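You operate a simulated robot arm through the tools that you are given. There is no shell and no other tool. Be economical: measure what you need, move in short steps, check, and stop when the job is done.

Carry out the task below with a simulated two-armed robot. There is one attempt and no reset: what you move stays moved.

Task
Wipe up the spill on the top of the packing table with the grey cloth and put it back.

It is judged by the outcome, as a careful person would: the job done as asked, and still so three seconds after it is handed in. It fails if anything else is knocked over, pushed out of place, dropped, spilled or broken. Flat cloth is picked up by pressing the open fingertips on it (5 to 10 N) and closing them slowly along it; thin cloth reads only 2 to 8 mm in the jaws.

Robot
Two 7-joint arms with two-finger parallel grippers on one trunk, on a base that drives. Base frame: it is fixed to the floor where the robot stands at the start and does not move with it; the origin is under the middle of the robot, x ahead of it, y to its left, z up. Lengths are in cm, angles in rad, forces in N, time in s.
The left shoulder is at the start at [6, 18.9, 115.3], the right one opposite. Payload 3.43 kg a hand.
Tool frame (each hand has its own): the origin (TCP) lies between the finger pads and is the grasp point; the fingertips stand 3 cm ahead of it; z points along the fingers, y is the line along which they close. The gripper opens to 9.4 cm. The fingers are 2.8 cm wide and 1 cm thick; the gripper's body (5 by 9.6 cm) begins 5.5 cm behind the TCP.
Orientation is told as [roll, pitch, yaw] about the base's x, y, z axes, in that order, counted from this pose: with the fingers straight down and closing along the base's y, the tool's x points along the base's -x, its y along +y and its z along -z.

Tools
- The arms move only by the tool step_arm. It takes "left_increments", "right_increments" or both (then of equal length, played together; a hand with none holds still); each is text: rows parted by semicolons, each of 7 numbers parted by spaces: the closure, from 0 (fully open) to 1 (shut), then the shift along the tool's x, y, z in units of 400 mm (1.0 is 400 mm), then the turn, a rotation vector about the tool's x, y, z in units of 60 degrees (1.0 is 60 degrees). In form: fingers tx ty tz ax ay az; .... A call has 1 to 12 rows; each row is the pose to reach, as a shift and turn from the pose commanded when the call began, along the tool's axes at that moment. A call with a number of a shift or a turn outside -1 to 1 is refused whole. Each row takes 0.2 s and may step no farther than 5 cm and 0.15 rad from the row before; otherwise, or with a gripper value out of range, the whole call is refused. Where a pose cannot be reached the arm comes as near as it can. A force on the tool above 40 N (or 10 N above the force at the start of the call, whichever is more), or a blocked arm, ends the call early, and 0.2 s more pass. Each finger travels about 15.3 cm/s and halts on what it meets, pressing with about 31 N; the grip force reading is that of the motor and also rises with nothing between the fingers. The clock runs only during rows and for 0.2 s after the last one: add rows that repeat a pose to give the fingers time. The reply holds the time, the measured pose of the TCP, the force on the tool along the base axes, the opening and the grip force, in the units named above and with some noise, with the torque about the TCP (base axes, N m) and any sound that the robot's microphone picked up.
- Cameras (640 x 400 px; columns grow to the right, rows downward): "scene" is now at [-0.58, -3.86, 169.21]; the picture's right is [-0.55, -0.83, 0.00], its down [-0.71, 0.47, -0.52] and it looks along [0.43, -0.29, -0.85] (base axes); focal length 282 px, centre (320, 200). "left" rides on the left gripper at [7.6, -1.4, -10.2] in its tool frame; the picture's right is [0.18, 0.98, 0.00], its down [-0.75, 0.14, -0.64] and it looks along [-0.63, 0.12, 0.77] (tool axes); focal length 243 px, centre (320, 200). "right" rides on the right gripper at [7.6, 1.4, -10.3] in its tool frame; the picture's right is [-0.18, 0.98, 0.00], its down [-0.75, -0.14, -0.64] and it looks along [-0.63, -0.12, 0.77] (tool axes); focal length 243 px, centre (320, 200). There is no depth. A picture from a camera that has moved, and an enlarged one, comes with that camera's place and axes in the base frame and with its lens.
- snapshot(camera): a new picture of that camera. It takes no simulated time.
- lift_body(by): slides the trunk up (or, below 0, down) by that many cm; the arms and the scene camera ride with it, the base frame stays. It gives what a move gives, with no picture.
- steer(legs): drives the robot by 1 to 6 legs, each [ahead, left, turn to the left] in cm, cm and rad, along the robot's own axes; the way and the turn of a leg run together, so that a leg with both is an arc; at most 150 cm and 3.142 rad a leg. The arms and the cameras ride along, it lands a little off, and it stops where it bumps. It gives what a move gives.
- head_to(pan, tilt): turns the head with the scene camera to pan (to the left, within 1.501 rad either way) and tilt (down, from -0.506 to 1.204), counted from straight ahead of the robot. It gives what a move gives.
- zoom(camera, box): a new picture of the part [left, top, right, bottom] of that camera's present view, enlarged. It takes no simulated time.
- job_done(): hands the job in; it is judged then, once.

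Work in short steps. Places have to be worked out from the pictures, the camera data and where the tool is seen: move nearer, look again, correct. Check each grasp and each placing, and mend what went wrong. You have 120 turns and 100 pictures in all, those below and enlarged ones among them. Open the grippers and draw the arms clear of the work before you hand the job in, unless the task says otherwise; then end with one line.

The tools are called after "Request:" by a JSON object that holds its "api" and its "payload". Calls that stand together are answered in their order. step_arm: Moves the arms, as the interface text tells. Its arguments: {"type":"object","properties":{"left_increments":{"type":"string"},"right_increments":{"type":"string"}},"required":[]} The other tools are called the same way: lift_body (by) slides the trunk up or down; steer (legs) drives the base; head_to (pan, tilt) turns the head that bears the scene camera; snapshot (camera) takes a picture; zoom (camera, box) takes an enlarged picture of a part of a camera's view; job_done () hands the job in.

At the start:

```text
clock: 0.0
left_eef_pos: [41.32, -1.64, 101.9]
left_tcp_rot: [-0.001, 0.0, 0.002]
left_wrist_force: [-0.2, -0.3, 0.1]
left_moment: [0.0, 0.01, -0.03]
left_grip_width: 9.42
left_grip_force: 0.2
right_eef_pos: [28.15, -39.13, 104.75]
right_tcp_rot: [0.0, 0.0, -0.002]
right_wrist_force: [0.6, 0.0, -0.7]
right_moment: [0.0, 0.03, 0.01]
right_grip_width: 9.41
right_grip_force: 0.0
trunk travel left (down, up): [-82.5, 16.5]
robot x, y, heading: [-0.09, -0.17, -0.001]
head pan, tilt: [-0.585, 1.023]
```

scene: 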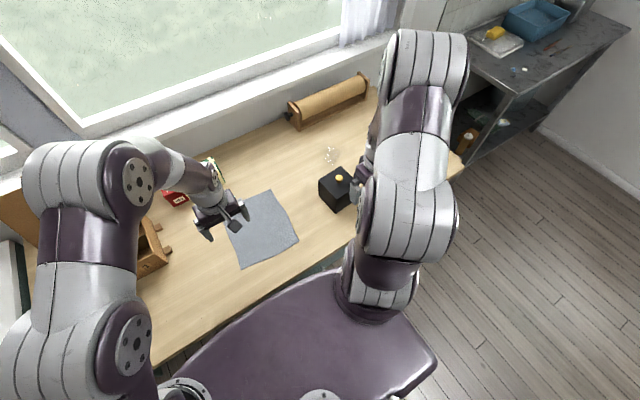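
right: 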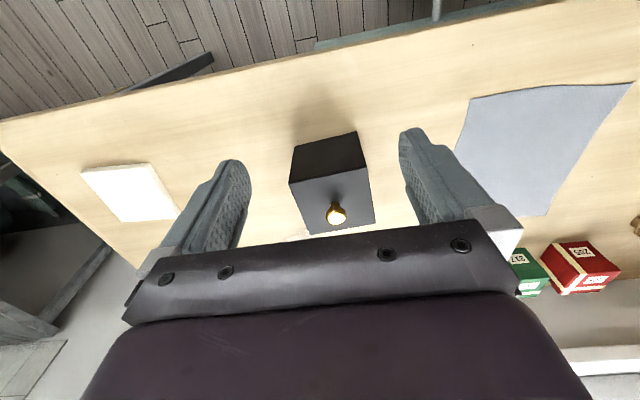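
left: 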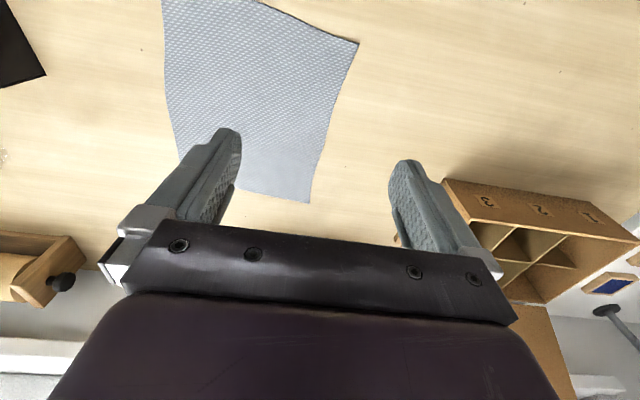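

The cloth lies flat in the middle of the table, and something clear is near pixel (330,155). I'll enlarge the scene view to find the spill.

Request:
{"api": "zoom", "payload": {"camera": "scene", "box": [220, 70, 480, 280]}}

Request:
{"api": "zoom", "payload": {"camera": "scene", "box": [100, 100, 320, 300]}}

```text
1.90 times, centred on (350, 175) of scene
camera zoom: at [-0.58, -3.86, 169.21], right [-0.55, -0.83, 0.0], down [-0.71, 0.47, -0.52], along [0.43, -0.29, -0.85], focal length 538 px, centre (263, 248)
```

zoom: 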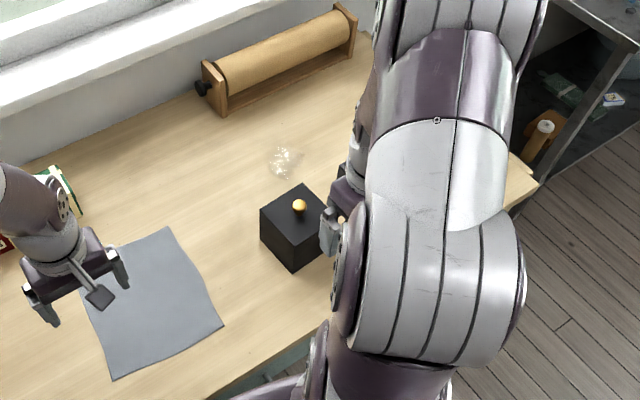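

```text
2.00 times, centred on (210, 200) of scene
camera zoom: at [-0.58, -3.86, 169.21], right [-0.55, -0.83, 0.0], down [-0.71, 0.47, -0.52], along [0.43, -0.29, -0.85], focal length 565 px, centre (540, 200)
```

zoom: 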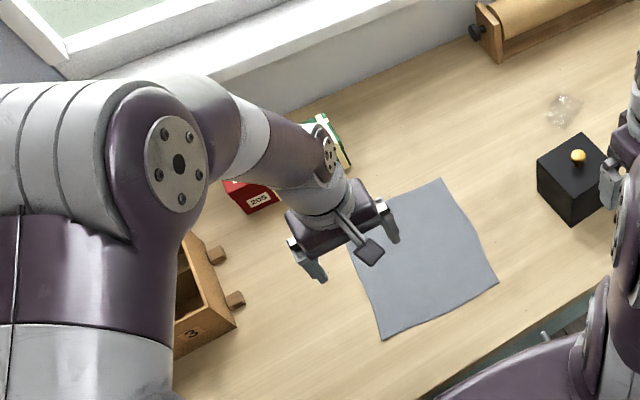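

The glistening patch is at about (64,-53), just beyond the black box. The cloth covers about x 37–62, y -22 to 0. I'll drive right 30 cm with the hands high, then look again.

Request:
{"api": "steer", "payload": {"legs": [[0, -30, 0]]}}

Request:
{"api": "head_to", "payload": {"pan": -0.25, "tilt": 0.95}}

Request:
{"api": "snapshot", "payload": {"camera": "scene"}}

Request:
{"api": "snapshot", "payload": {"camera": "left"}}

```text
clock: 2.1
left_eef_pos: [41.14, -31.97, 102.11]
left_tcp_rot: [0.0, 0.0, -0.004]
left_wrist_force: [0.5, 0.6, 0.3]
left_moment: [-0.04, 0.0, 0.01]
left_grip_width: 9.41
left_grip_force: 0.0
right_eef_pos: [28.01, -69.32, 104.77]
right_tcp_rot: [0.0, 0.001, -0.002]
right_wrist_force: [0.3, 0.1, -0.4]
right_moment: [0.02, -0.02, -0.02]
right_grip_width: 9.4
right_grip_force: 0.0
trunk travel left (down, up): [-82.5, 16.5]
robot x, y, heading: [0.03, -30.45, -0.004]
head pan, tilt: [-0.585, 1.023]
```

```text
clock: 2.9
left_eef_pos: [41.2, -32.13, 102.1]
left_tcp_rot: [0.001, 0.0, -0.006]
left_wrist_force: [-0.5, -0.3, -0.3]
left_moment: [-0.01, -0.03, -0.02]
left_grip_width: 9.44
left_grip_force: 0.0
right_eef_pos: [28.0, -69.47, 104.84]
right_tcp_rot: [0.001, 0.0, -0.003]
right_wrist_force: [0.8, -0.4, 0.8]
right_moment: [0.02, -0.01, 0.0]
right_grip_width: 9.43
right_grip_force: 0.0
trunk travel left (down, up): [-82.5, 16.5]
robot x, y, heading: [0.14, -30.01, -0.003]
head pan, tilt: [-0.25, 0.949]
```

```text
94 pictures are left
camera scene: at [0.73, -32.19, 169.73], right [-0.25, -0.97, 0.0], down [-0.79, 0.2, -0.58], along [0.56, -0.15, -0.81], focal length 282 px, centre (320, 200)
```

scene: 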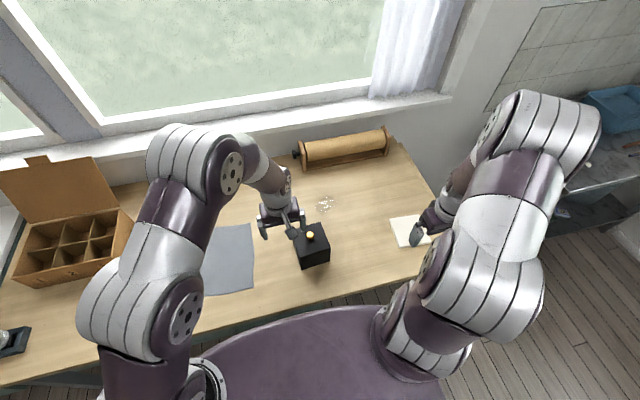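

```text
93 pictures are left
camera left: at [33.63, -33.5, 112.39], right [-0.18, 0.98, 0.0], down [0.75, 0.14, 0.64], along [0.63, 0.12, -0.77], focal length 243 px, centre (320, 200)
```

left: 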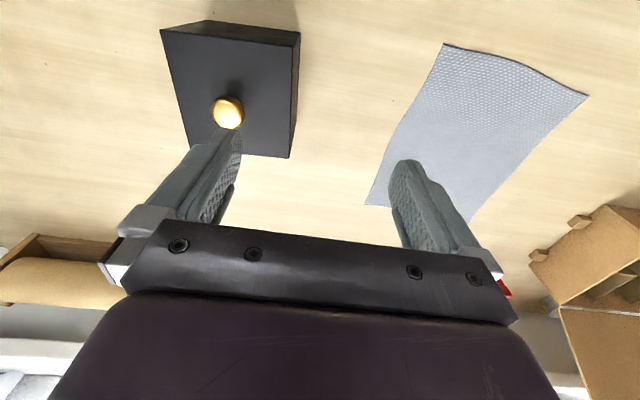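

Request:
{"api": "zoom", "payload": {"camera": "scene", "box": [250, 140, 410, 280]}}

```text
2.86 times, centred on (330, 210) of scene
camera zoom: at [0.73, -32.19, 169.73], right [-0.25, -0.97, 0.0], down [-0.79, 0.2, -0.58], along [0.56, -0.15, -0.81], focal length 807 px, centre (291, 171)
```

zoom: 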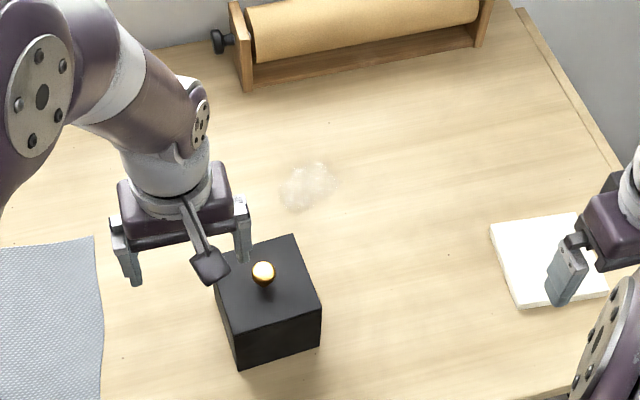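

The spill is a 9 cm patch centred on about (63,-52). The box fills about x 39–50, y -36 to -47, and its knob reaches about z 88. I'll do the job with the right hand, so I'm moving the left hand out of the way and driving back a little.

Request:
{"api": "step_arm", "payload": {"left_increments": "0 0.04 0.1 -0.03 0 0 0; 0 0.08 0.2 -0.06 0 0 0; 0 0.12 0.3 -0.09 0 0 0; 0 0.16 0.4 -0.12 0 0 0; 0 0.2 0.5 -0.15 0 0 0; 0 0.24 0.6 -0.18 0 0 0; 0 0.28 0.7 -0.2 0 0 0"}}

Request:
{"api": "steer", "payload": {"legs": [[0, 13, 0]]}}

```text
clock: 4.5
left_eef_pos: [29.87, -4.1, 110.13]
left_tcp_rot: [0.0, 0.0, -0.005]
left_wrist_force: [-0.3, 0.2, 0.6]
left_moment: [-0.02, -0.03, 0.0]
left_grip_width: 9.42
left_grip_force: 0.1
right_eef_pos: [27.89, -69.36, 104.85]
right_tcp_rot: [0.0, -0.001, -0.004]
right_wrist_force: [-0.4, 1.0, -0.3]
right_moment: [-0.01, -0.03, 0.0]
right_grip_width: 9.41
right_grip_force: 0.1
trunk travel left (down, up): [-82.5, 16.5]
robot x, y, heading: [0.09, -30.56, -0.004]
head pan, tilt: [-0.25, 0.949]
```

```text
clock: 5.8
left_eef_pos: [29.98, 8.79, 110.09]
left_tcp_rot: [0.002, 0.0, -0.004]
left_wrist_force: [-0.1, -0.7, 0.4]
left_moment: [0.05, -0.01, 0.01]
left_grip_width: 9.38
left_grip_force: 0.2
right_eef_pos: [27.92, -56.43, 104.82]
right_tcp_rot: [0.002, 0.0, -0.005]
right_wrist_force: [-0.5, -0.8, -0.6]
right_moment: [0.06, -0.01, 0.02]
right_grip_width: 9.38
right_grip_force: 0.2
trunk travel left (down, up): [-82.5, 16.5]
robot x, y, heading: [-0.11, -17.08, -0.007]
head pan, tilt: [-0.25, 0.949]
```

The left hand is clear. The right hand now goes over to the cloth, staying high.

Request:
{"api": "step_arm", "payload": {"right_increments": "0 -0.055 0.095 0 0 0 0; 0 -0.11 0.19 0 0 0 0; 0 -0.165 0.285 0 0 0 0; 0 -0.22 0.38 0 0 0 0; 0 -0.275 0.475 0.01 0 0 0; 0 -0.33 0.57 0.03 0 0 0; 0 -0.385 0.665 0.05 0 0 0; 0 -0.44 0.76 0.08 0 0 0; 0 -0.495 0.855 0.11 0 0 0; 0 -0.55 0.95 0.14 0 0 0"}}

Request:
{"api": "snapshot", "payload": {"camera": "scene"}}

Request:
{"api": "snapshot", "payload": {"camera": "right"}}

```text
clock: 8.0
left_eef_pos: [30.1, 8.84, 110.08]
left_tcp_rot: [-0.003, 0.001, -0.005]
left_wrist_force: [0.5, -0.4, -0.3]
left_moment: [0.0, 0.02, 0.02]
left_grip_width: 9.42
left_grip_force: 0.0
right_eef_pos: [50.2, -18.0, 99.44]
right_tcp_rot: [-0.002, 0.003, -0.006]
right_wrist_force: [-0.5, 0.1, -0.3]
right_moment: [0.02, -0.02, -0.01]
right_grip_width: 9.4
right_grip_force: 0.0
trunk travel left (down, up): [-82.5, 16.5]
robot x, y, heading: [0.11, -17.09, -0.006]
head pan, tilt: [-0.25, 0.949]
```

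```text
91 pictures are left
camera scene: at [0.92, -18.81, 169.73], right [-0.25, -0.97, 0.0], down [-0.79, 0.2, -0.58], along [0.56, -0.15, -0.81], focal length 282 px, centre (320, 200)
```

scene: 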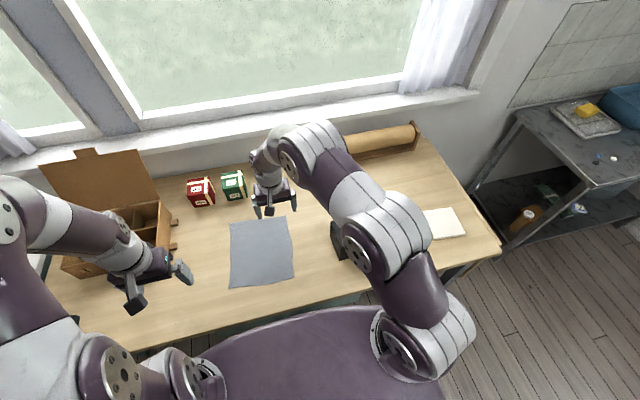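

```text
90 pictures are left
camera right: at [42.7, -16.59, 109.41], right [0.19, 0.98, 0.0], down [0.75, -0.14, 0.64], along [0.63, -0.12, -0.77], focal length 243 px, centre (320, 200)
```

right: 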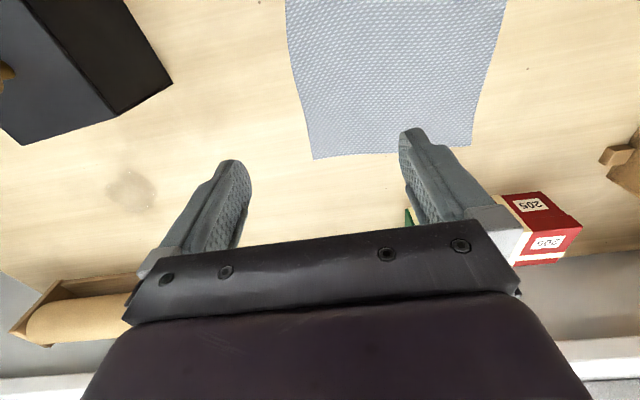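

The cloth edge matches my estimate of x 37–62, y -21 to 1. I'm moving over the grasp point (50,-14), part-closing the fingers and descending to just above the cloth.

Request:
{"api": "step_arm", "payload": {"right_increments": "0.2 0 0.1 0 0 0 0; 0.4 0 0.1 0.1 0 0 0; 0.4 0 0.1 0.2 0 0 0; 0.4 0 0.1 0.3 0 0 0; 0.4 0 0.1 0.4 0 0 0; 0.4 0 0.1 0.48 0 0 0; 0.4 0 0.1 0.48 0 0 0"}}

Request:
{"api": "snapshot", "payload": {"camera": "right"}}

```text
clock: 9.3
left_eef_pos: [29.76, 8.85, 110.15]
left_tcp_rot: [-0.001, -0.002, -0.004]
left_wrist_force: [-0.5, 0.4, -0.4]
left_moment: [0.02, -0.02, 0.01]
left_grip_width: 9.41
left_grip_force: 0.0
right_eef_pos: [50.92, -14.17, 83.2]
right_tcp_rot: [0.004, -0.012, -0.005]
right_wrist_force: [-3.6, -0.9, 11.5]
right_moment: [-0.41, 0.23, -0.11]
right_grip_width: 5.67
right_grip_force: 0.9
trunk travel left (down, up): [-82.5, 16.5]
robot x, y, heading: [-0.26, -17.04, -0.004]
head pan, tilt: [-0.25, 0.949]
stopped in row 6 (right hand): the force on the tool passed its limit (the readings are from after the stop); the commanded pose is now the measured one
```

```text
89 pictures are left
camera right: at [43.15, -12.74, 93.16], right [0.19, 0.98, 0.01], down [0.74, -0.15, 0.65], along [0.64, -0.12, -0.76], focal length 243 px, centre (320, 200)
```

right: 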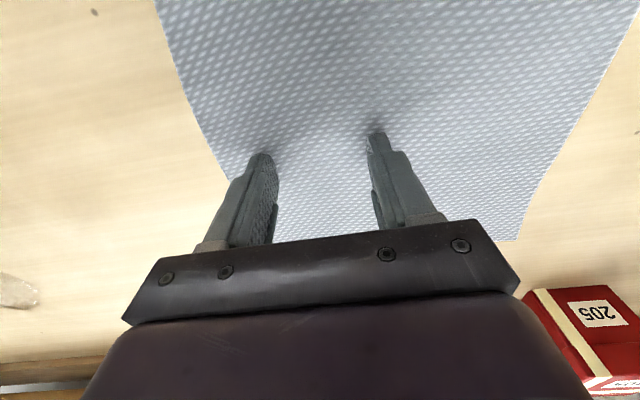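

Contact came at TCP z 83.2 with 11.5 N, so the fingertips are pressing on the cloth and the surface is really near z 80. I'll close slowly along the cloth while holding the press.

Request:
{"api": "step_arm", "payload": {"right_increments": "0.45 0 0 0 0 0 0; 0.5 0 0 0 0 0 0; 0.55 0 0 0 0 0 0; 0.6 0 0 0 0 0 0"}}

Request:
{"api": "snapshot", "payload": {"camera": "right"}}

```text
clock: 10.3
left_eef_pos: [29.86, 8.93, 110.09]
left_tcp_rot: [0.0, -0.002, -0.005]
left_wrist_force: [0.7, 0.3, -0.1]
left_moment: [0.0, -0.02, -0.01]
left_grip_width: 9.39
left_grip_force: 0.0
right_eef_pos: [51.0, -14.0, 83.16]
right_tcp_rot: [0.005, -0.013, -0.005]
right_wrist_force: [0.0, 2.7, 18.2]
right_moment: [-0.34, 0.22, -0.05]
right_grip_width: 3.57
right_grip_force: 0.1
trunk travel left (down, up): [-82.5, 16.5]
robot x, y, heading: [0.04, -16.86, -0.007]
head pan, tilt: [-0.25, 0.949]
```

```text
88 pictures are left
camera right: at [43.2, -12.64, 93.14], right [0.19, 0.98, 0.01], down [0.74, -0.15, 0.65], along [0.64, -0.12, -0.76], focal length 243 px, centre (320, 200)
```

right: 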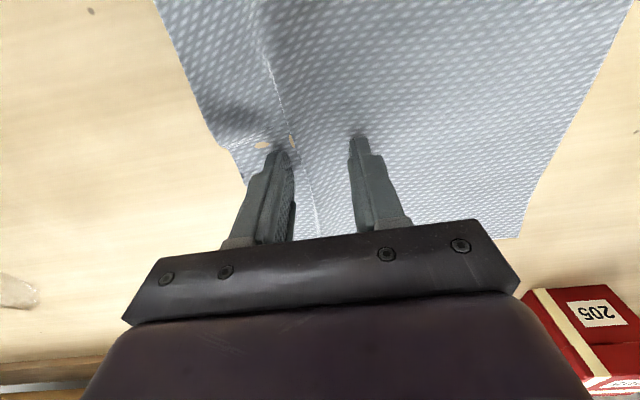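

A fold is forming between the fingers, but 18 N is too much. I'll ease up 2 mm and keep closing.

Request:
{"api": "step_arm", "payload": {"right_increments": "0.65 0 0 -0.003 0 0 0; 0.7 0 0 -0.004 0 0 0; 0.75 0 0 -0.004 0 0 0; 0.8 0 0 -0.004 0 0 0; 0.85 0 0 -0.004 0 0 0; 0.9 0 0 -0.004 0 0 0; 0.95 0 0 -0.004 0 0 0; 1 0 0 -0.004 0 0 0; 1 0 0 -0.004 0 0 0"}}

Request:
{"api": "snapshot", "payload": {"camera": "right"}}

```text
clock: 12.3
left_eef_pos: [30.01, 8.88, 110.08]
left_tcp_rot: [0.0, -0.002, -0.006]
left_wrist_force: [-0.2, 0.1, 0.5]
left_moment: [0.02, 0.0, -0.02]
left_grip_width: 9.4
left_grip_force: 0.0
right_eef_pos: [50.94, -14.28, 83.08]
right_tcp_rot: [0.006, -0.01, -0.006]
right_wrist_force: [1.1, 0.4, -0.8]
right_moment: [-0.01, 0.04, -0.01]
right_grip_width: 0.23
right_grip_force: 30.7
trunk travel left (down, up): [-82.5, 16.5]
robot x, y, heading: [0.19, -17.26, -0.008]
head pan, tilt: [-0.25, 0.949]
```

```text
87 pictures are left
camera right: at [43.24, -12.77, 93.2], right [0.19, 0.98, 0.01], down [0.75, -0.15, 0.65], along [0.64, -0.12, -0.76], focal length 243 px, centre (320, 200)
```

right: 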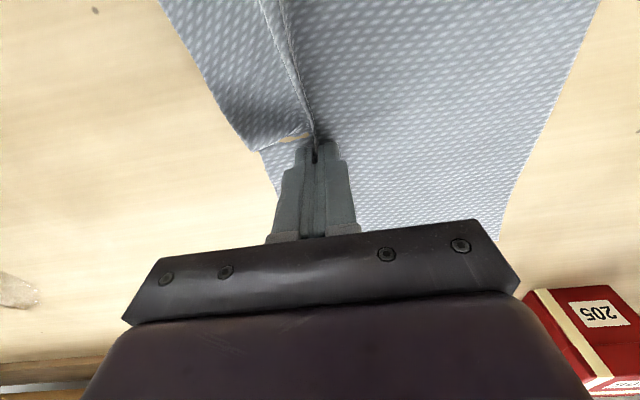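

The jaws read 2.3 mm with a fold visible between the pads. I'll lift a few cm to test the grasp.

Request:
{"api": "step_arm", "payload": {"right_increments": "1 0 0 -0.05 0 0 0; 1 0 0 -0.1 0 0 0; 1 0 0 -0.15 0 0 0; 1 0 0 -0.15 0 0 0"}}

Request:
{"api": "snapshot", "payload": {"camera": "right"}}

Request:
{"api": "snapshot", "payload": {"camera": "scene"}}

```text
clock: 13.3
left_eef_pos: [30.05, 8.92, 109.99]
left_tcp_rot: [0.001, -0.001, -0.006]
left_wrist_force: [-0.6, 0.6, -0.3]
left_moment: [-0.02, 0.0, -0.02]
left_grip_width: 9.37
left_grip_force: 0.0
right_eef_pos: [50.92, -13.92, 89.3]
right_tcp_rot: [0.006, -0.01, -0.006]
right_wrist_force: [0.9, -0.5, -0.6]
right_moment: [-0.04, 0.01, 0.02]
right_grip_width: 0.2
right_grip_force: 30.4
trunk travel left (down, up): [-82.5, 16.5]
robot x, y, heading: [0.46, -17.0, -0.005]
head pan, tilt: [-0.25, 0.949]
```

```text
86 pictures are left
camera right: at [43.24, -12.6, 99.27], right [0.19, 0.98, 0.01], down [0.75, -0.15, 0.65], along [0.64, -0.12, -0.76], focal length 243 px, centre (320, 200)
```

right: 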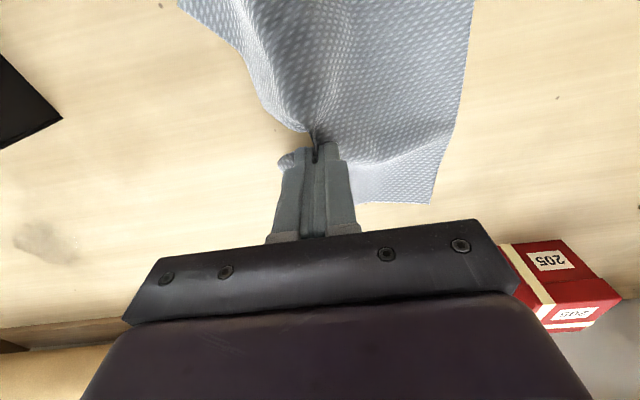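

```text
85 pictures are left
camera scene: at [0.81, -18.97, 169.73], right [-0.25, -0.97, 0.0], down [-0.79, 0.21, -0.58], along [0.56, -0.15, -0.81], focal length 282 px, centre (320, 200)
```

scene: 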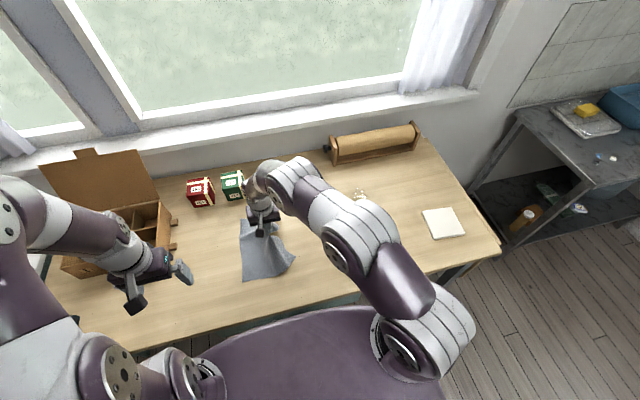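

The cloth is held and rises with the hand. I'll lift it until it hangs clear of the table.

Request:
{"api": "step_arm", "payload": {"right_increments": "1 -0.02 0 -0.1 0 0 0; 1 -0.05 0 -0.2 0 0 0; 1 -0.1 0 -0.3 0 0 0; 1 -0.15 0 -0.4 0 0 0; 1 -0.2 0 -0.45 0 0 0; 1 -0.2 0 -0.45 0 0 0"}}

Request:
{"api": "snapshot", "payload": {"camera": "right"}}

Request:
{"api": "snapshot", "payload": {"camera": "scene"}}

Request:
{"api": "snapshot", "payload": {"camera": "left"}}

```text
clock: 14.7
left_eef_pos: [29.95, 8.89, 110.01]
left_tcp_rot: [0.0, 0.001, -0.005]
left_wrist_force: [-0.8, -0.1, -0.7]
left_moment: [-0.01, -0.01, -0.04]
left_grip_width: 9.39
left_grip_force: 0.0
right_eef_pos: [55.49, -15.32, 105.63]
right_tcp_rot: [0.004, -0.01, -0.005]
right_wrist_force: [-0.1, 0.3, 0.0]
right_moment: [-0.02, 0.02, 0.01]
right_grip_width: 0.18
right_grip_force: 31.2
right hand out of reach, approached as far as the arm can: row 4, 5, 6
trunk travel left (down, up): [-82.5, 16.5]
robot x, y, heading: [0.08, -17.43, -0.009]
head pan, tilt: [-0.25, 0.949]
```

```text
84 pictures are left
camera right: at [47.83, -13.84, 115.68], right [0.19, 0.98, 0.01], down [0.75, -0.15, 0.65], along [0.64, -0.12, -0.76], focal length 243 px, centre (320, 200)
```

right: 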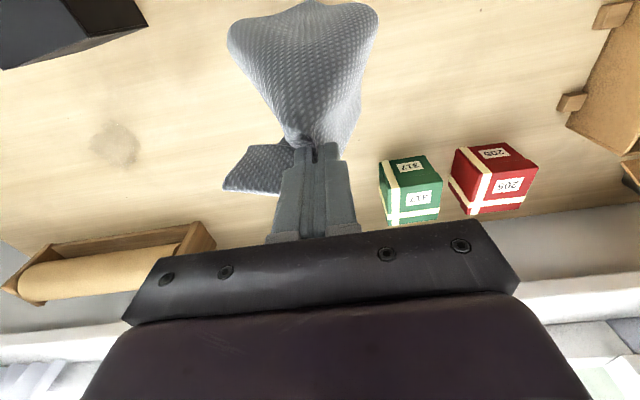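

```text
83 pictures are left
camera scene: at [0.84, -18.94, 169.73], right [-0.25, -0.97, 0.0], down [-0.79, 0.2, -0.58], along [0.56, -0.15, -0.81], focal length 282 px, centre (320, 200)
```

scene: 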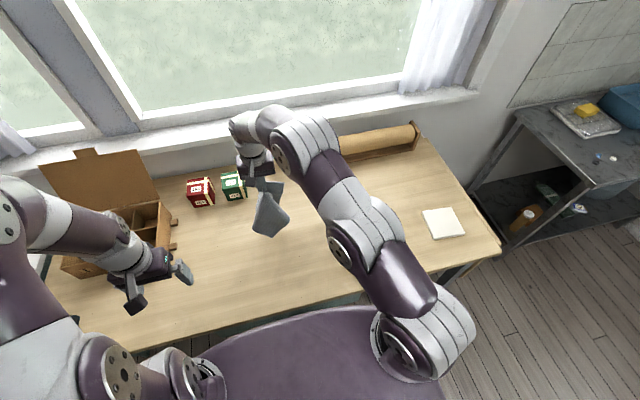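

```text
82 pictures are left
camera left: at [22.44, 7.51, 120.4], right [-0.18, 0.98, 0.0], down [0.75, 0.14, 0.64], along [0.63, 0.11, -0.77], focal length 243 px, centre (320, 200)
```

left: 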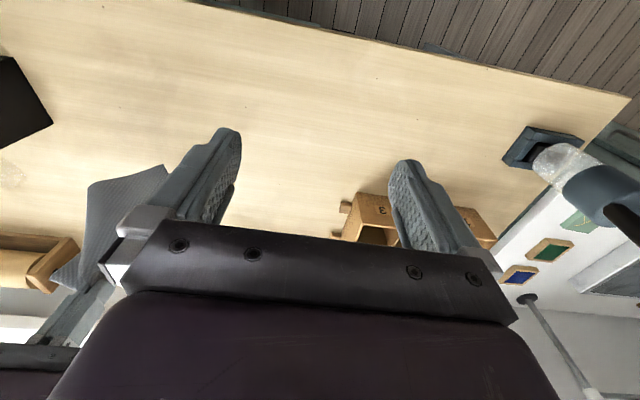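

The cloth hangs clear. Comparing views puts the table at z ≈ 79–80 and the spill near (60,-50.5). I'm driving right 15 cm with the cloth held high.

Request:
{"api": "steer", "payload": {"legs": [[0, -16, 0]]}}

Request:
{"api": "step_arm", "payload": {"right_increments": "1 -0.05 0 0 0 0 0; 1 -0.1 -0.05 0 0 0 0; 1 -0.125 -0.15 0 0 0 0; 1 -0.125 -0.2 0 0 0 0; 1 -0.125 -0.2 0 0 0 0"}}

Request:
{"api": "snapshot", "payload": {"camera": "right"}}

Request:
{"api": "snapshot", "payload": {"camera": "scene"}}

```text
clock: 16.1
left_eef_pos: [29.9, -7.26, 110.02]
left_tcp_rot: [-0.001, -0.001, -0.007]
left_wrist_force: [0.6, 0.9, 0.2]
left_moment: [0.02, -0.01, 0.01]
left_grip_width: 9.41
left_grip_force: 0.1
right_eef_pos: [55.35, -31.35, 105.65]
right_tcp_rot: [0.004, -0.01, -0.006]
right_wrist_force: [0.2, -0.5, 0.2]
right_moment: [0.0, 0.0, 0.01]
right_grip_width: 0.22
right_grip_force: 31.0
trunk travel left (down, up): [-82.5, 16.5]
robot x, y, heading: [0.09, -33.4, -0.004]
head pan, tilt: [-0.25, 0.949]
```

```text
clock: 17.3
left_eef_pos: [29.93, -7.28, 110.07]
left_tcp_rot: [0.0, 0.001, -0.004]
left_wrist_force: [0.3, 0.3, 0.3]
left_moment: [0.03, 0.02, 0.04]
left_grip_width: 9.41
left_grip_force: 0.2
right_eef_pos: [58.39, -40.02, 105.01]
right_tcp_rot: [0.006, -0.01, -0.005]
right_wrist_force: [-0.1, 1.0, 0.7]
right_moment: [0.02, -0.01, -0.03]
right_grip_width: 0.2
right_grip_force: 30.7
right hand out of reach, approached as far as the arm can: row 1, 2, 3, 4, 5
trunk travel left (down, up): [-82.5, 16.5]
robot x, y, heading: [-0.28, -33.4, -0.006]
head pan, tilt: [-0.25, 0.949]
```

```text
81 pictures are left
camera right: at [50.82, -38.5, 114.91], right [0.19, 0.98, 0.01], down [0.75, -0.15, 0.65], along [0.64, -0.12, -0.76], focal length 243 px, centre (320, 200)
```

right: 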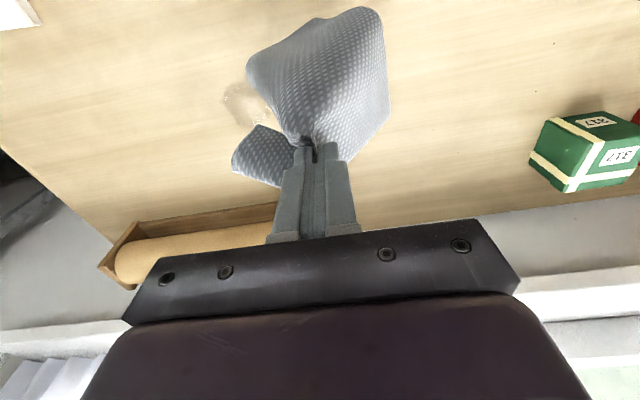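

```text
80 pictures are left
camera scene: at [0.71, -35.19, 169.73], right [-0.25, -0.97, 0.0], down [-0.79, 0.2, -0.58], along [0.56, -0.15, -0.81], focal length 282 px, centre (320, 200)
```

scene: 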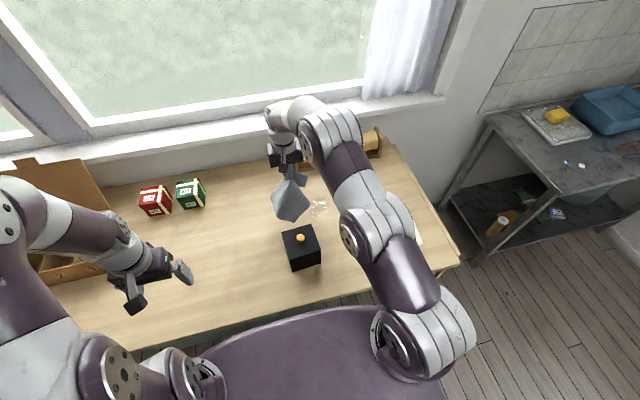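

The spill reads (60.4,-50.9) at z 80, which agrees with the earlier estimates. I'm moving the hand over it and lowering partway.

Request:
{"api": "step_arm", "payload": {"right_increments": "1 0 -0.08 0.04 0 0 0; 1 0 -0.16 0.08 0 0 0; 1 0 -0.24 0.15 0 0 0; 1 0 -0.27 0.22 0 0 0; 1 0 -0.27 0.3 0 0 0; 1 0 -0.27 0.3 0 0 0"}}

Request:
{"api": "snapshot", "payload": {"camera": "right"}}

Request:
{"api": "snapshot", "payload": {"camera": "scene"}}

```text
clock: 18.7
left_eef_pos: [29.88, -7.29, 110.23]
left_tcp_rot: [0.0, 0.0, -0.006]
left_wrist_force: [-0.3, -0.1, 0.8]
left_moment: [0.02, -0.01, -0.03]
left_grip_width: 9.39
left_grip_force: 0.1
right_eef_pos: [58.64, -50.97, 92.79]
right_tcp_rot: [0.005, -0.01, -0.006]
right_wrist_force: [-0.1, 0.2, 0.1]
right_moment: [-0.01, 0.04, 0.01]
right_grip_width: 0.22
right_grip_force: 30.8
trunk travel left (down, up): [-82.5, 16.5]
robot x, y, heading: [-0.01, -33.12, -0.005]
head pan, tilt: [-0.25, 0.949]
```

```text
79 pictures are left
camera right: at [50.96, -49.51, 102.87], right [0.19, 0.98, 0.01], down [0.75, -0.15, 0.65], along [0.64, -0.12, -0.76], focal length 243 px, centre (320, 200)
```

right: 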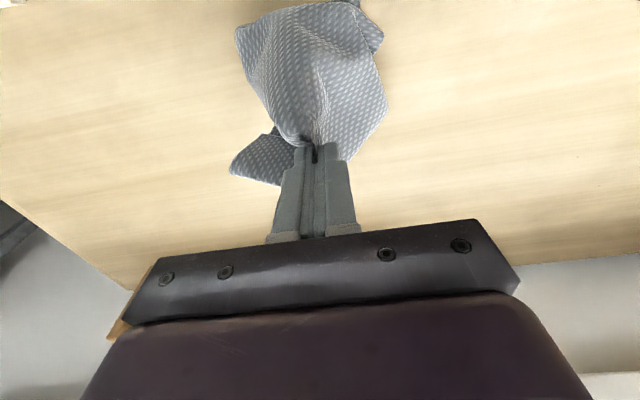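

```text
78 pictures are left
camera scene: at [0.66, -35.22, 169.73], right [-0.25, -0.97, 0.0], down [-0.79, 0.2, -0.58], along [0.56, -0.15, -0.81], focal length 282 px, centre (320, 200)
```

scene: 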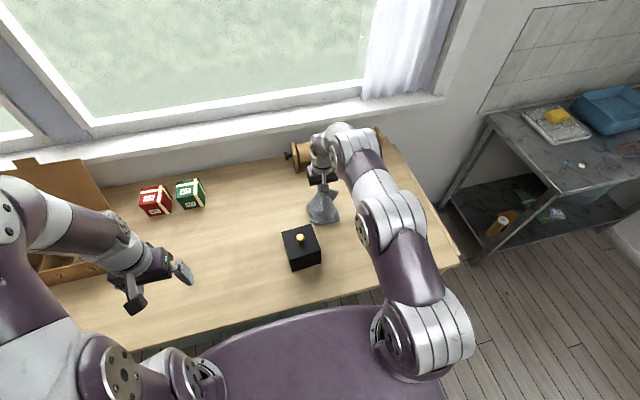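

The cloth hangs directly over the spill, behind the box. I'll lower it further and shift slightly away from the box.

Request:
{"api": "step_arm", "payload": {"right_increments": "1 -0.02 0 0.06 0 0 0; 1 -0.05 0 0.12 0 0 0; 1 -0.05 0 0.18 0 0 0; 1 -0.05 0 0.2 0 0 0; 1 -0.05 0 0.2 0 0 0"}}

Request:
{"api": "snapshot", "payload": {"camera": "right"}}

Request:
{"api": "zoom", "payload": {"camera": "scene", "box": [250, 120, 410, 280]}}

```text
clock: 19.9
left_eef_pos: [29.9, -7.42, 110.04]
left_tcp_rot: [-0.001, -0.001, -0.005]
left_wrist_force: [0.7, -0.2, -0.1]
left_moment: [0.0, -0.01, -0.05]
left_grip_width: 9.43
left_grip_force: 0.2
right_eef_pos: [60.77, -50.54, 84.8]
right_tcp_rot: [0.007, -0.01, -0.005]
right_wrist_force: [0.0, 0.3, 0.2]
right_moment: [0.02, 0.01, -0.03]
right_grip_width: 0.21
right_grip_force: 30.8
trunk travel left (down, up): [-82.5, 16.5]
robot x, y, heading: [0.01, -33.26, -0.005]
head pan, tilt: [-0.25, 0.949]
```

```text
77 pictures are left
camera right: at [53.0, -49.2, 94.95], right [0.19, 0.98, 0.01], down [0.75, -0.15, 0.65], along [0.64, -0.12, -0.76], focal length 243 px, centre (320, 200)
```

right: 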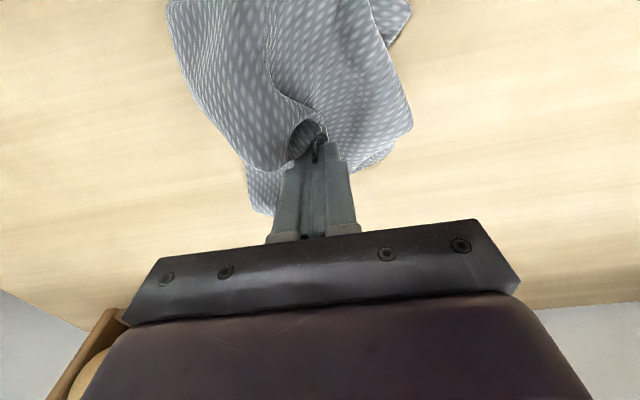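

```text
2.50 times, centred on (330, 200) of scene
camera zoom: at [0.7, -35.21, 169.73], right [-0.25, -0.97, 0.0], down [-0.79, 0.2, -0.58], along [0.56, -0.15, -0.81], focal length 706 px, centre (295, 200)
```

zoom: 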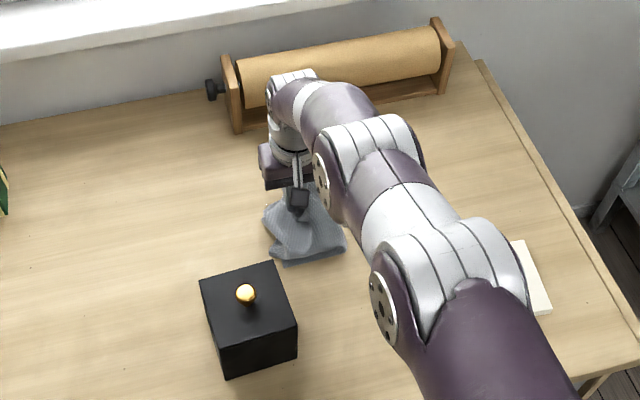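

The cloth is bunched on the spill, and the box is clear of it. I'm lowering gently until I feel a light press.

Request:
{"api": "step_arm", "payload": {"right_increments": "1 0 0 0.02 0 0 0; 1 0 0 0.035 0 0 0; 1 0 0 0.045 0 0 0; 1 0 0 0.05 0 0 0"}}

```text
clock: 20.9
left_eef_pos: [29.6, -7.2, 110.22]
left_tcp_rot: [0.0, -0.004, -0.005]
left_wrist_force: [0.3, 0.1, 0.2]
left_moment: [0.02, 0.04, -0.02]
left_grip_width: 9.39
left_grip_force: 0.1
right_eef_pos: [60.83, -50.52, 83.38]
right_tcp_rot: [0.004, -0.016, -0.005]
right_wrist_force: [-3.7, -1.5, 26.5]
right_moment: [-0.15, 0.26, -0.01]
right_grip_width: 0.22
right_grip_force: 30.9
trunk travel left (down, up): [-82.5, 16.5]
robot x, y, heading: [0.17, -33.47, -0.003]
head pan, tilt: [-0.25, 0.949]
```

It reads 26 N, which is more than I need. I'll ease up 3 mm and sweep over the patch.

Request:
{"api": "step_arm", "payload": {"right_increments": "1 0 0 -0.008 0 0 0; 1 0 0.06 -0.008 0 0 0; 1 0 0.12 -0.008 0 0 0; 1 -0.06 0.12 -0.008 0 0 0; 1 -0.06 0.06 -0.008 0 0 0; 1 -0.06 0 -0.008 0 0 0; 1 -0.06 -0.06 -0.008 0 0 0; 1 -0.06 -0.12 -0.008 0 0 0; 1 0 -0.12 -0.008 0 0 0; 1 0 -0.06 -0.008 0 0 0; 1 0 0 -0.008 0 0 0"}}

Request:
{"api": "snapshot", "payload": {"camera": "right"}}

Request:
{"api": "zoom", "payload": {"camera": "scene", "box": [250, 120, 410, 280]}}

```text
clock: 23.3
left_eef_pos: [29.94, -7.23, 110.08]
left_tcp_rot: [0.001, 0.001, -0.005]
left_wrist_force: [-0.7, -1.1, -0.6]
left_moment: [0.01, -0.02, -0.01]
left_grip_width: 9.41
left_grip_force: 0.0
right_eef_pos: [60.46, -50.88, 83.17]
right_tcp_rot: [0.003, -0.009, -0.004]
right_wrist_force: [-0.1, -1.6, 6.3]
right_moment: [-0.05, 0.03, 0.02]
right_grip_width: 0.2
right_grip_force: 31.2
right hand out of reach, approached as far as the arm can: row 4, 5, 6, 7, 8
trunk travel left (down, up): [-82.5, 16.5]
robot x, y, heading: [0.34, -33.07, -0.008]
head pan, tilt: [-0.25, 0.949]
```

```text
75 pictures are left
camera right: at [52.79, -49.46, 93.25], right [0.19, 0.98, 0.01], down [0.75, -0.15, 0.65], along [0.64, -0.12, -0.76], focal length 243 px, centre (320, 200)
```

right: 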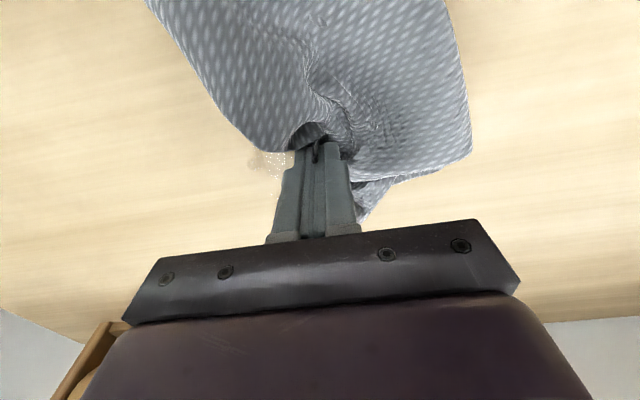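

```text
2.50 times, centred on (330, 200) of scene
camera zoom: at [0.62, -35.18, 169.74], right [-0.25, -0.97, 0.0], down [-0.79, 0.21, -0.58], along [0.56, -0.15, -0.81], focal length 706 px, centre (295, 200)
```

zoom: 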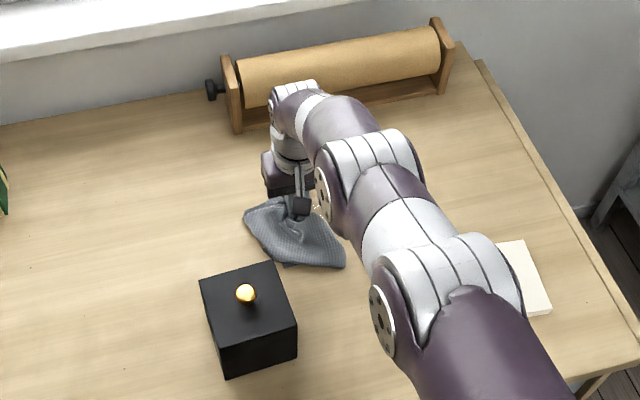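

Part of the spill still shows to the right of the fingers, near (60,-54). The arm is also at its reach limit in x. I'll raise the hand a bit to see what remains.

Request:
{"api": "step_arm", "payload": {"right_increments": "1 0 0 -0.1 0 0 0; 1 0 0.05 -0.2 0 0 0; 1 0 0.15 -0.28 0 0 0; 1 0 0.25 -0.28 0 0 0; 1 0 0.25 -0.28 0 0 0"}}

Request:
{"api": "zoom", "payload": {"camera": "right", "box": [140, 0, 400, 240]}}

Request:
{"api": "zoom", "payload": {"camera": "scene", "box": [250, 120, 410, 280]}}

```text
refused: row 3 steps farther than a row can; nothing moved
```

```text
1.67 times, centred on (270, 120) of right
camera zoom: at [52.79, -49.46, 93.25], right [0.19, 0.98, 0.01], down [0.75, -0.15, 0.65], along [0.64, -0.12, -0.76], focal length 404 px, centre (403, 333)
```

zoom: 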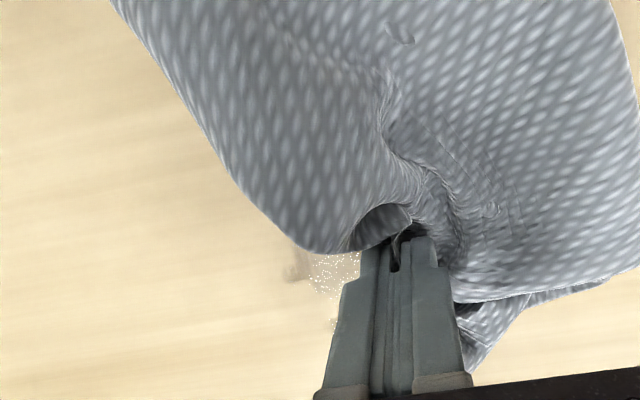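

```text
2.50 times, centred on (330, 200) of scene
camera zoom: at [0.62, -35.18, 169.74], right [-0.25, -0.97, 0.0], down [-0.79, 0.21, -0.58], along [0.56, -0.15, -0.81], focal length 706 px, centre (295, 200)
```

zoom: 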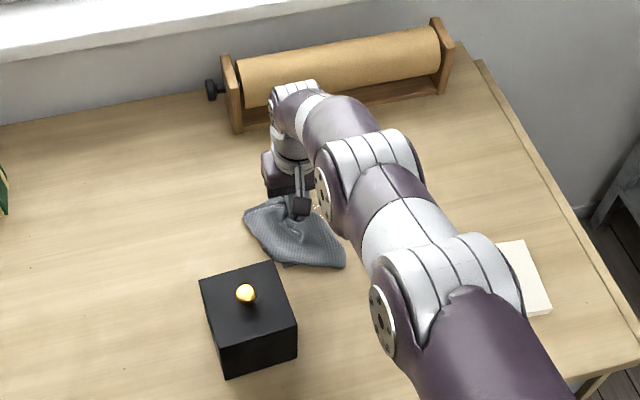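

The remnant extends beyond the fingers in x. I'll lift first, with smaller row steps this time, and look again.

Request:
{"api": "step_arm", "payload": {"right_increments": "1 0 0 -0.1 0 0 0; 1 0 0.04 -0.2 0 0 0; 1 0 0.1 -0.28 0 0 0; 1 0 0.2 -0.3 0 0 0; 1 0 0.25 -0.3 0 0 0; 1 0 0.25 -0.3 0 0 0"}}

Request:
{"api": "snapshot", "payload": {"camera": "right"}}

Request:
{"api": "zoom", "payload": {"camera": "scene", "box": [250, 120, 410, 280]}}

```text
clock: 24.7
left_eef_pos: [29.95, -7.44, 110.19]
left_tcp_rot: [0.0, 0.0, -0.006]
left_wrist_force: [-0.8, -0.5, 0.3]
left_moment: [-0.01, 0.0, -0.01]
left_grip_width: 9.41
left_grip_force: 0.1
right_eef_pos: [60.8, -40.71, 95.0]
right_tcp_rot: [0.005, -0.01, -0.005]
right_wrist_force: [0.1, -1.2, -0.8]
right_moment: [-0.02, 0.03, 0.02]
right_grip_width: 0.2
right_grip_force: 31.2
trunk travel left (down, up): [-82.5, 16.5]
robot x, y, heading: [0.26, -33.14, -0.009]
head pan, tilt: [-0.25, 0.949]
```

```text
71 pictures are left
camera right: at [53.07, -39.32, 105.1], right [0.19, 0.98, 0.01], down [0.75, -0.15, 0.65], along [0.64, -0.12, -0.76], focal length 243 px, centre (320, 200)
```

right: 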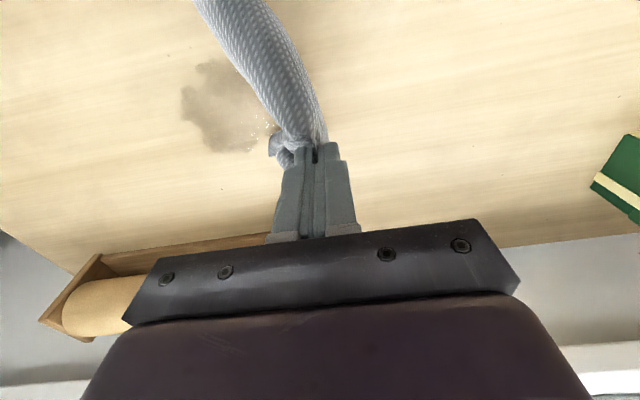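

```text
2.50 times, centred on (330, 200) of scene
camera zoom: at [0.7, -35.28, 169.73], right [-0.25, -0.97, 0.0], down [-0.79, 0.21, -0.58], along [0.56, -0.15, -0.81], focal length 706 px, centre (295, 200)
```

zoom: 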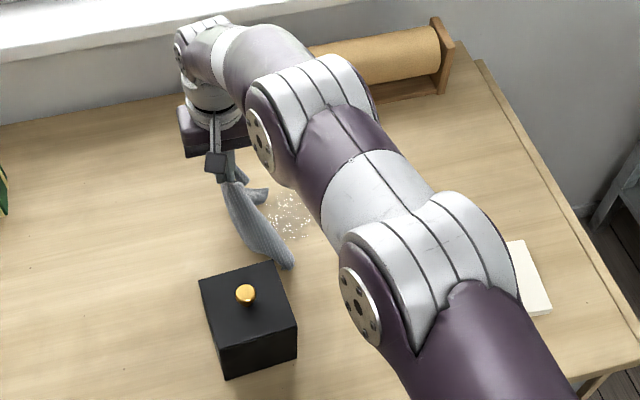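

The patch still looks present, so I'll enlarge it to see whether anything came off.

Request:
{"api": "zoom", "payload": {"camera": "right", "box": [150, 30, 310, 180]}}

Request:
{"api": "zoom", "payload": {"camera": "scene", "box": [300, 180, 345, 220]}}

```text
2.67 times, centred on (230, 105) of right
camera zoom: at [53.07, -39.32, 105.1], right [0.19, 0.98, 0.01], down [0.75, -0.15, 0.65], along [0.64, -0.12, -0.76], focal length 647 px, centre (560, 453)
```

zoom: 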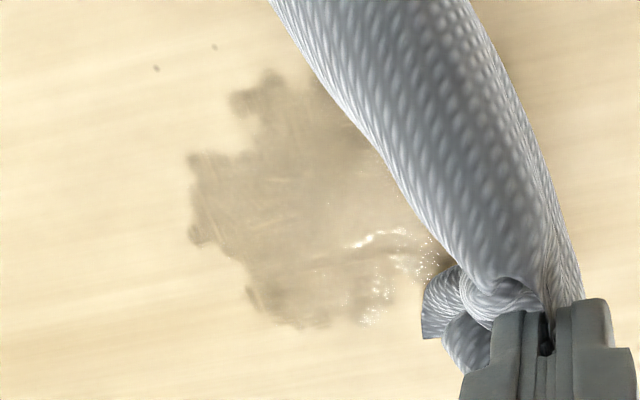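

```text
10.00 times, centred on (322, 200) of scene
camera zoom: at [0.7, -35.28, 169.73], right [-0.25, -0.97, 0.0], down [-0.79, 0.21, -0.58], along [0.56, -0.15, -0.81], focal length 2825 px, centre (295, 200)
```

zoom: 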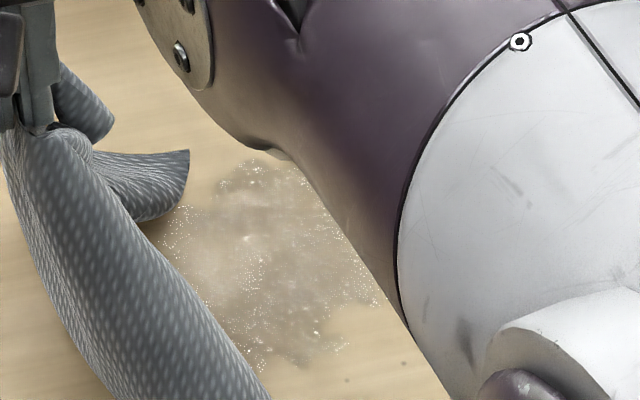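

The patch is mostly still there, with only faint streaks. The cloth hung in front of the fingers, so there was little under them. I'll drive ahead 5 cm for reach, then lay the tail of the cloth over the spill and press back across it.

Request:
{"api": "step_arm", "payload": {"right_increments": "1 0 0 -0.1 0 0 0; 1 0 0 -0.15 0 0 0"}}

Request:
{"api": "steer", "payload": {"legs": [[5, 0, 0]]}}

```text
clock: 25.3
left_eef_pos: [29.89, -7.38, 110.12]
left_tcp_rot: [0.0, 0.0, -0.004]
left_wrist_force: [0.5, -0.8, -0.4]
left_moment: [-0.01, 0.02, 0.0]
left_grip_width: 9.41
left_grip_force: 0.1
right_eef_pos: [59.99, -40.76, 101.13]
right_tcp_rot: [0.004, -0.01, -0.005]
right_wrist_force: [-0.1, 0.2, -0.6]
right_moment: [0.02, -0.02, 0.0]
right_grip_width: 0.2
right_grip_force: 31.0
right hand out of reach, approached as far as the arm can: row 2
trunk travel left (down, up): [-82.5, 16.5]
robot x, y, heading: [-0.22, -33.2, -0.006]
head pan, tilt: [-0.25, 0.949]
```

```text
clock: 26.2
left_eef_pos: [34.66, -7.48, 110.2]
left_tcp_rot: [0.0, -0.005, -0.004]
left_wrist_force: [-0.4, -0.6, 0.2]
left_moment: [-0.01, -0.03, -0.03]
left_grip_width: 9.38
left_grip_force: 0.0
right_eef_pos: [64.81, -40.74, 101.27]
right_tcp_rot: [0.006, -0.015, -0.006]
right_wrist_force: [-1.0, -0.4, 0.2]
right_moment: [-0.03, -0.03, -0.01]
right_grip_width: 0.2
right_grip_force: 30.7
trunk travel left (down, up): [-82.5, 16.5]
robot x, y, heading: [5.22, -33.28, -0.011]
head pan, tilt: [-0.25, 0.949]
```

The drive was clear, with no bump. I'm moving past the spill to y -58, then lowering while coming back toward +y so the tail lies across the spill.

Request:
{"api": "step_arm", "payload": {"right_increments": "1 0.02 -0.11 0 0 0 0; 1 0.04 -0.22 0 0 0 0; 1 0.06 -0.33 0 0 0 0; 1 0.06 -0.42 0.02 0 0 0; 1 0.06 -0.43 0.1 0 0 0; 1 0.06 -0.4 0.18 0 0 0; 1 0.06 -0.34 0.26 0 0 0; 1 0.06 -0.25 0.32 0 0 0; 1 0.06 -0.16 0.37 0 0 0; 1 0.06 -0.07 0.41 0 0 0; 1 0.06 -0.07 0.41 0 0 0"}}

Request:
{"api": "snapshot", "payload": {"camera": "right"}}

Request:
{"api": "zoom", "payload": {"camera": "scene", "box": [250, 120, 410, 280]}}

```text
clock: 28.6
left_eef_pos: [34.96, -7.41, 109.97]
left_tcp_rot: [-0.001, 0.0, -0.006]
left_wrist_force: [0.4, 0.1, 1.3]
left_moment: [-0.01, 0.0, -0.01]
left_grip_width: 9.39
left_grip_force: 0.0
right_eef_pos: [62.87, -43.64, 84.91]
right_tcp_rot: [0.007, -0.011, -0.006]
right_wrist_force: [0.4, -0.2, -0.8]
right_moment: [0.0, 0.02, 0.02]
right_grip_width: 0.19
right_grip_force: 30.9
trunk travel left (down, up): [-82.5, 16.5]
robot x, y, heading: [5.17, -33.3, -0.006]
head pan, tilt: [-0.25, 0.949]
```

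```text
67 pictures are left
camera right: at [55.15, -42.11, 94.88], right [0.19, 0.98, 0.01], down [0.75, -0.15, 0.65], along [0.64, -0.12, -0.76], focal length 243 px, centre (320, 200)
```

right: 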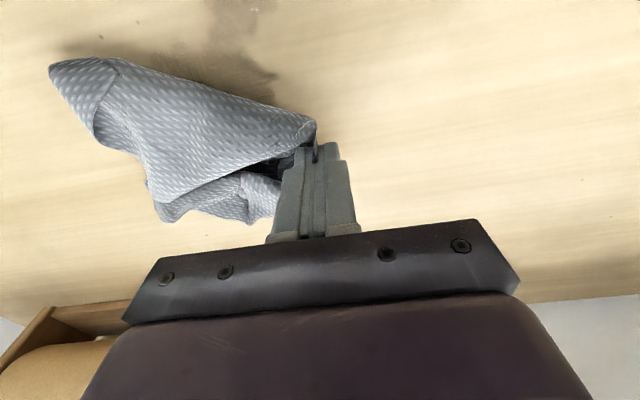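

```text
2.50 times, centred on (330, 200) of scene
camera zoom: at [5.77, -35.31, 169.73], right [-0.25, -0.97, 0.0], down [-0.79, 0.21, -0.58], along [0.56, -0.15, -0.81], focal length 706 px, centre (295, 200)
```

zoom: 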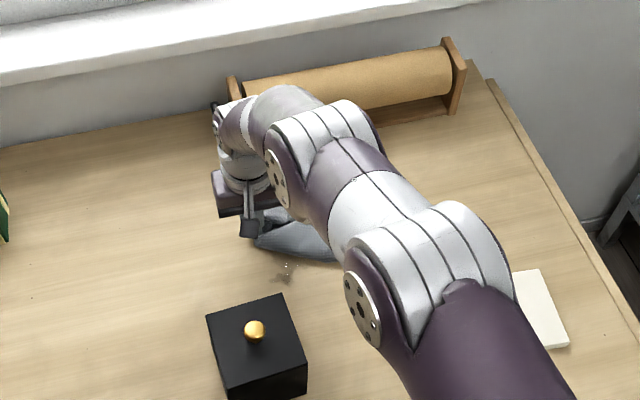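

The tail now lies over the back half of the spill. I'm pressing down and sweeping across it toward -y.

Request:
{"api": "step_arm", "payload": {"right_increments": "1 0.03 0 0.02 0 0 0; 1 0.05 -0.03 0.03 0 0 0; 1 0.06 -0.09 0.03 0 0 0; 1 0.06 -0.15 0.03 0 0 0; 1 0.06 -0.21 0.03 0 0 0; 1 0.06 -0.27 0.03 0 0 0; 1 0.06 -0.27 0.03 0 0 0"}}

Request:
{"api": "snapshot", "payload": {"camera": "right"}}

```text
clock: 30.2
left_eef_pos: [35.01, -7.35, 110.06]
left_tcp_rot: [-0.001, 0.0, -0.006]
left_wrist_force: [0.1, -0.2, 1.5]
left_moment: [0.02, 0.05, -0.02]
left_grip_width: 9.4
left_grip_force: 0.0
right_eef_pos: [60.51, -54.2, 83.48]
right_tcp_rot: [0.006, -0.012, -0.005]
right_wrist_force: [0.4, -0.2, 0.4]
right_moment: [0.01, 0.02, 0.01]
right_grip_width: 0.21
right_grip_force: 31.0
trunk travel left (down, up): [-82.5, 16.5]
robot x, y, heading: [5.13, -33.45, -0.004]
head pan, tilt: [-0.25, 0.949]
```

```text
65 pictures are left
camera right: at [52.79, -52.86, 93.52], right [0.19, 0.98, 0.01], down [0.75, -0.15, 0.65], along [0.64, -0.12, -0.76], focal length 243 px, centre (320, 200)
```

right: 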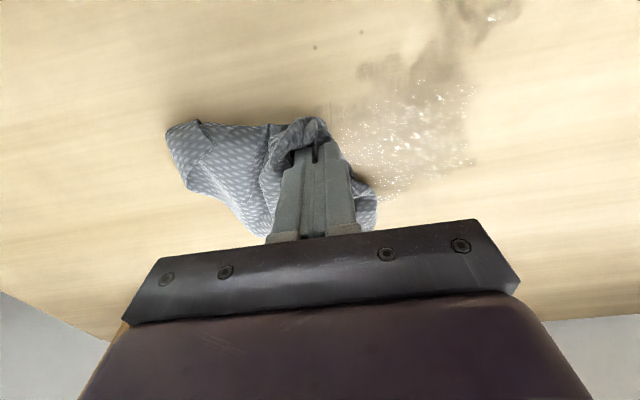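

The press force was near zero and the patch looks disturbed. I'll enlarge it to see what the pass did.

Request:
{"api": "zoom", "payload": {"camera": "right", "box": [300, 0, 560, 220]}}

```text
1.82 times, centred on (430, 110) of right
camera zoom: at [52.79, -52.86, 93.52], right [0.19, 0.98, 0.01], down [0.75, -0.15, 0.65], along [0.64, -0.12, -0.76], focal length 441 px, centre (120, 364)
```

zoom: 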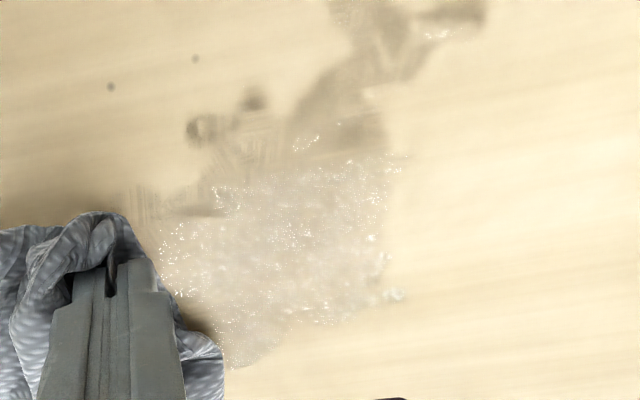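

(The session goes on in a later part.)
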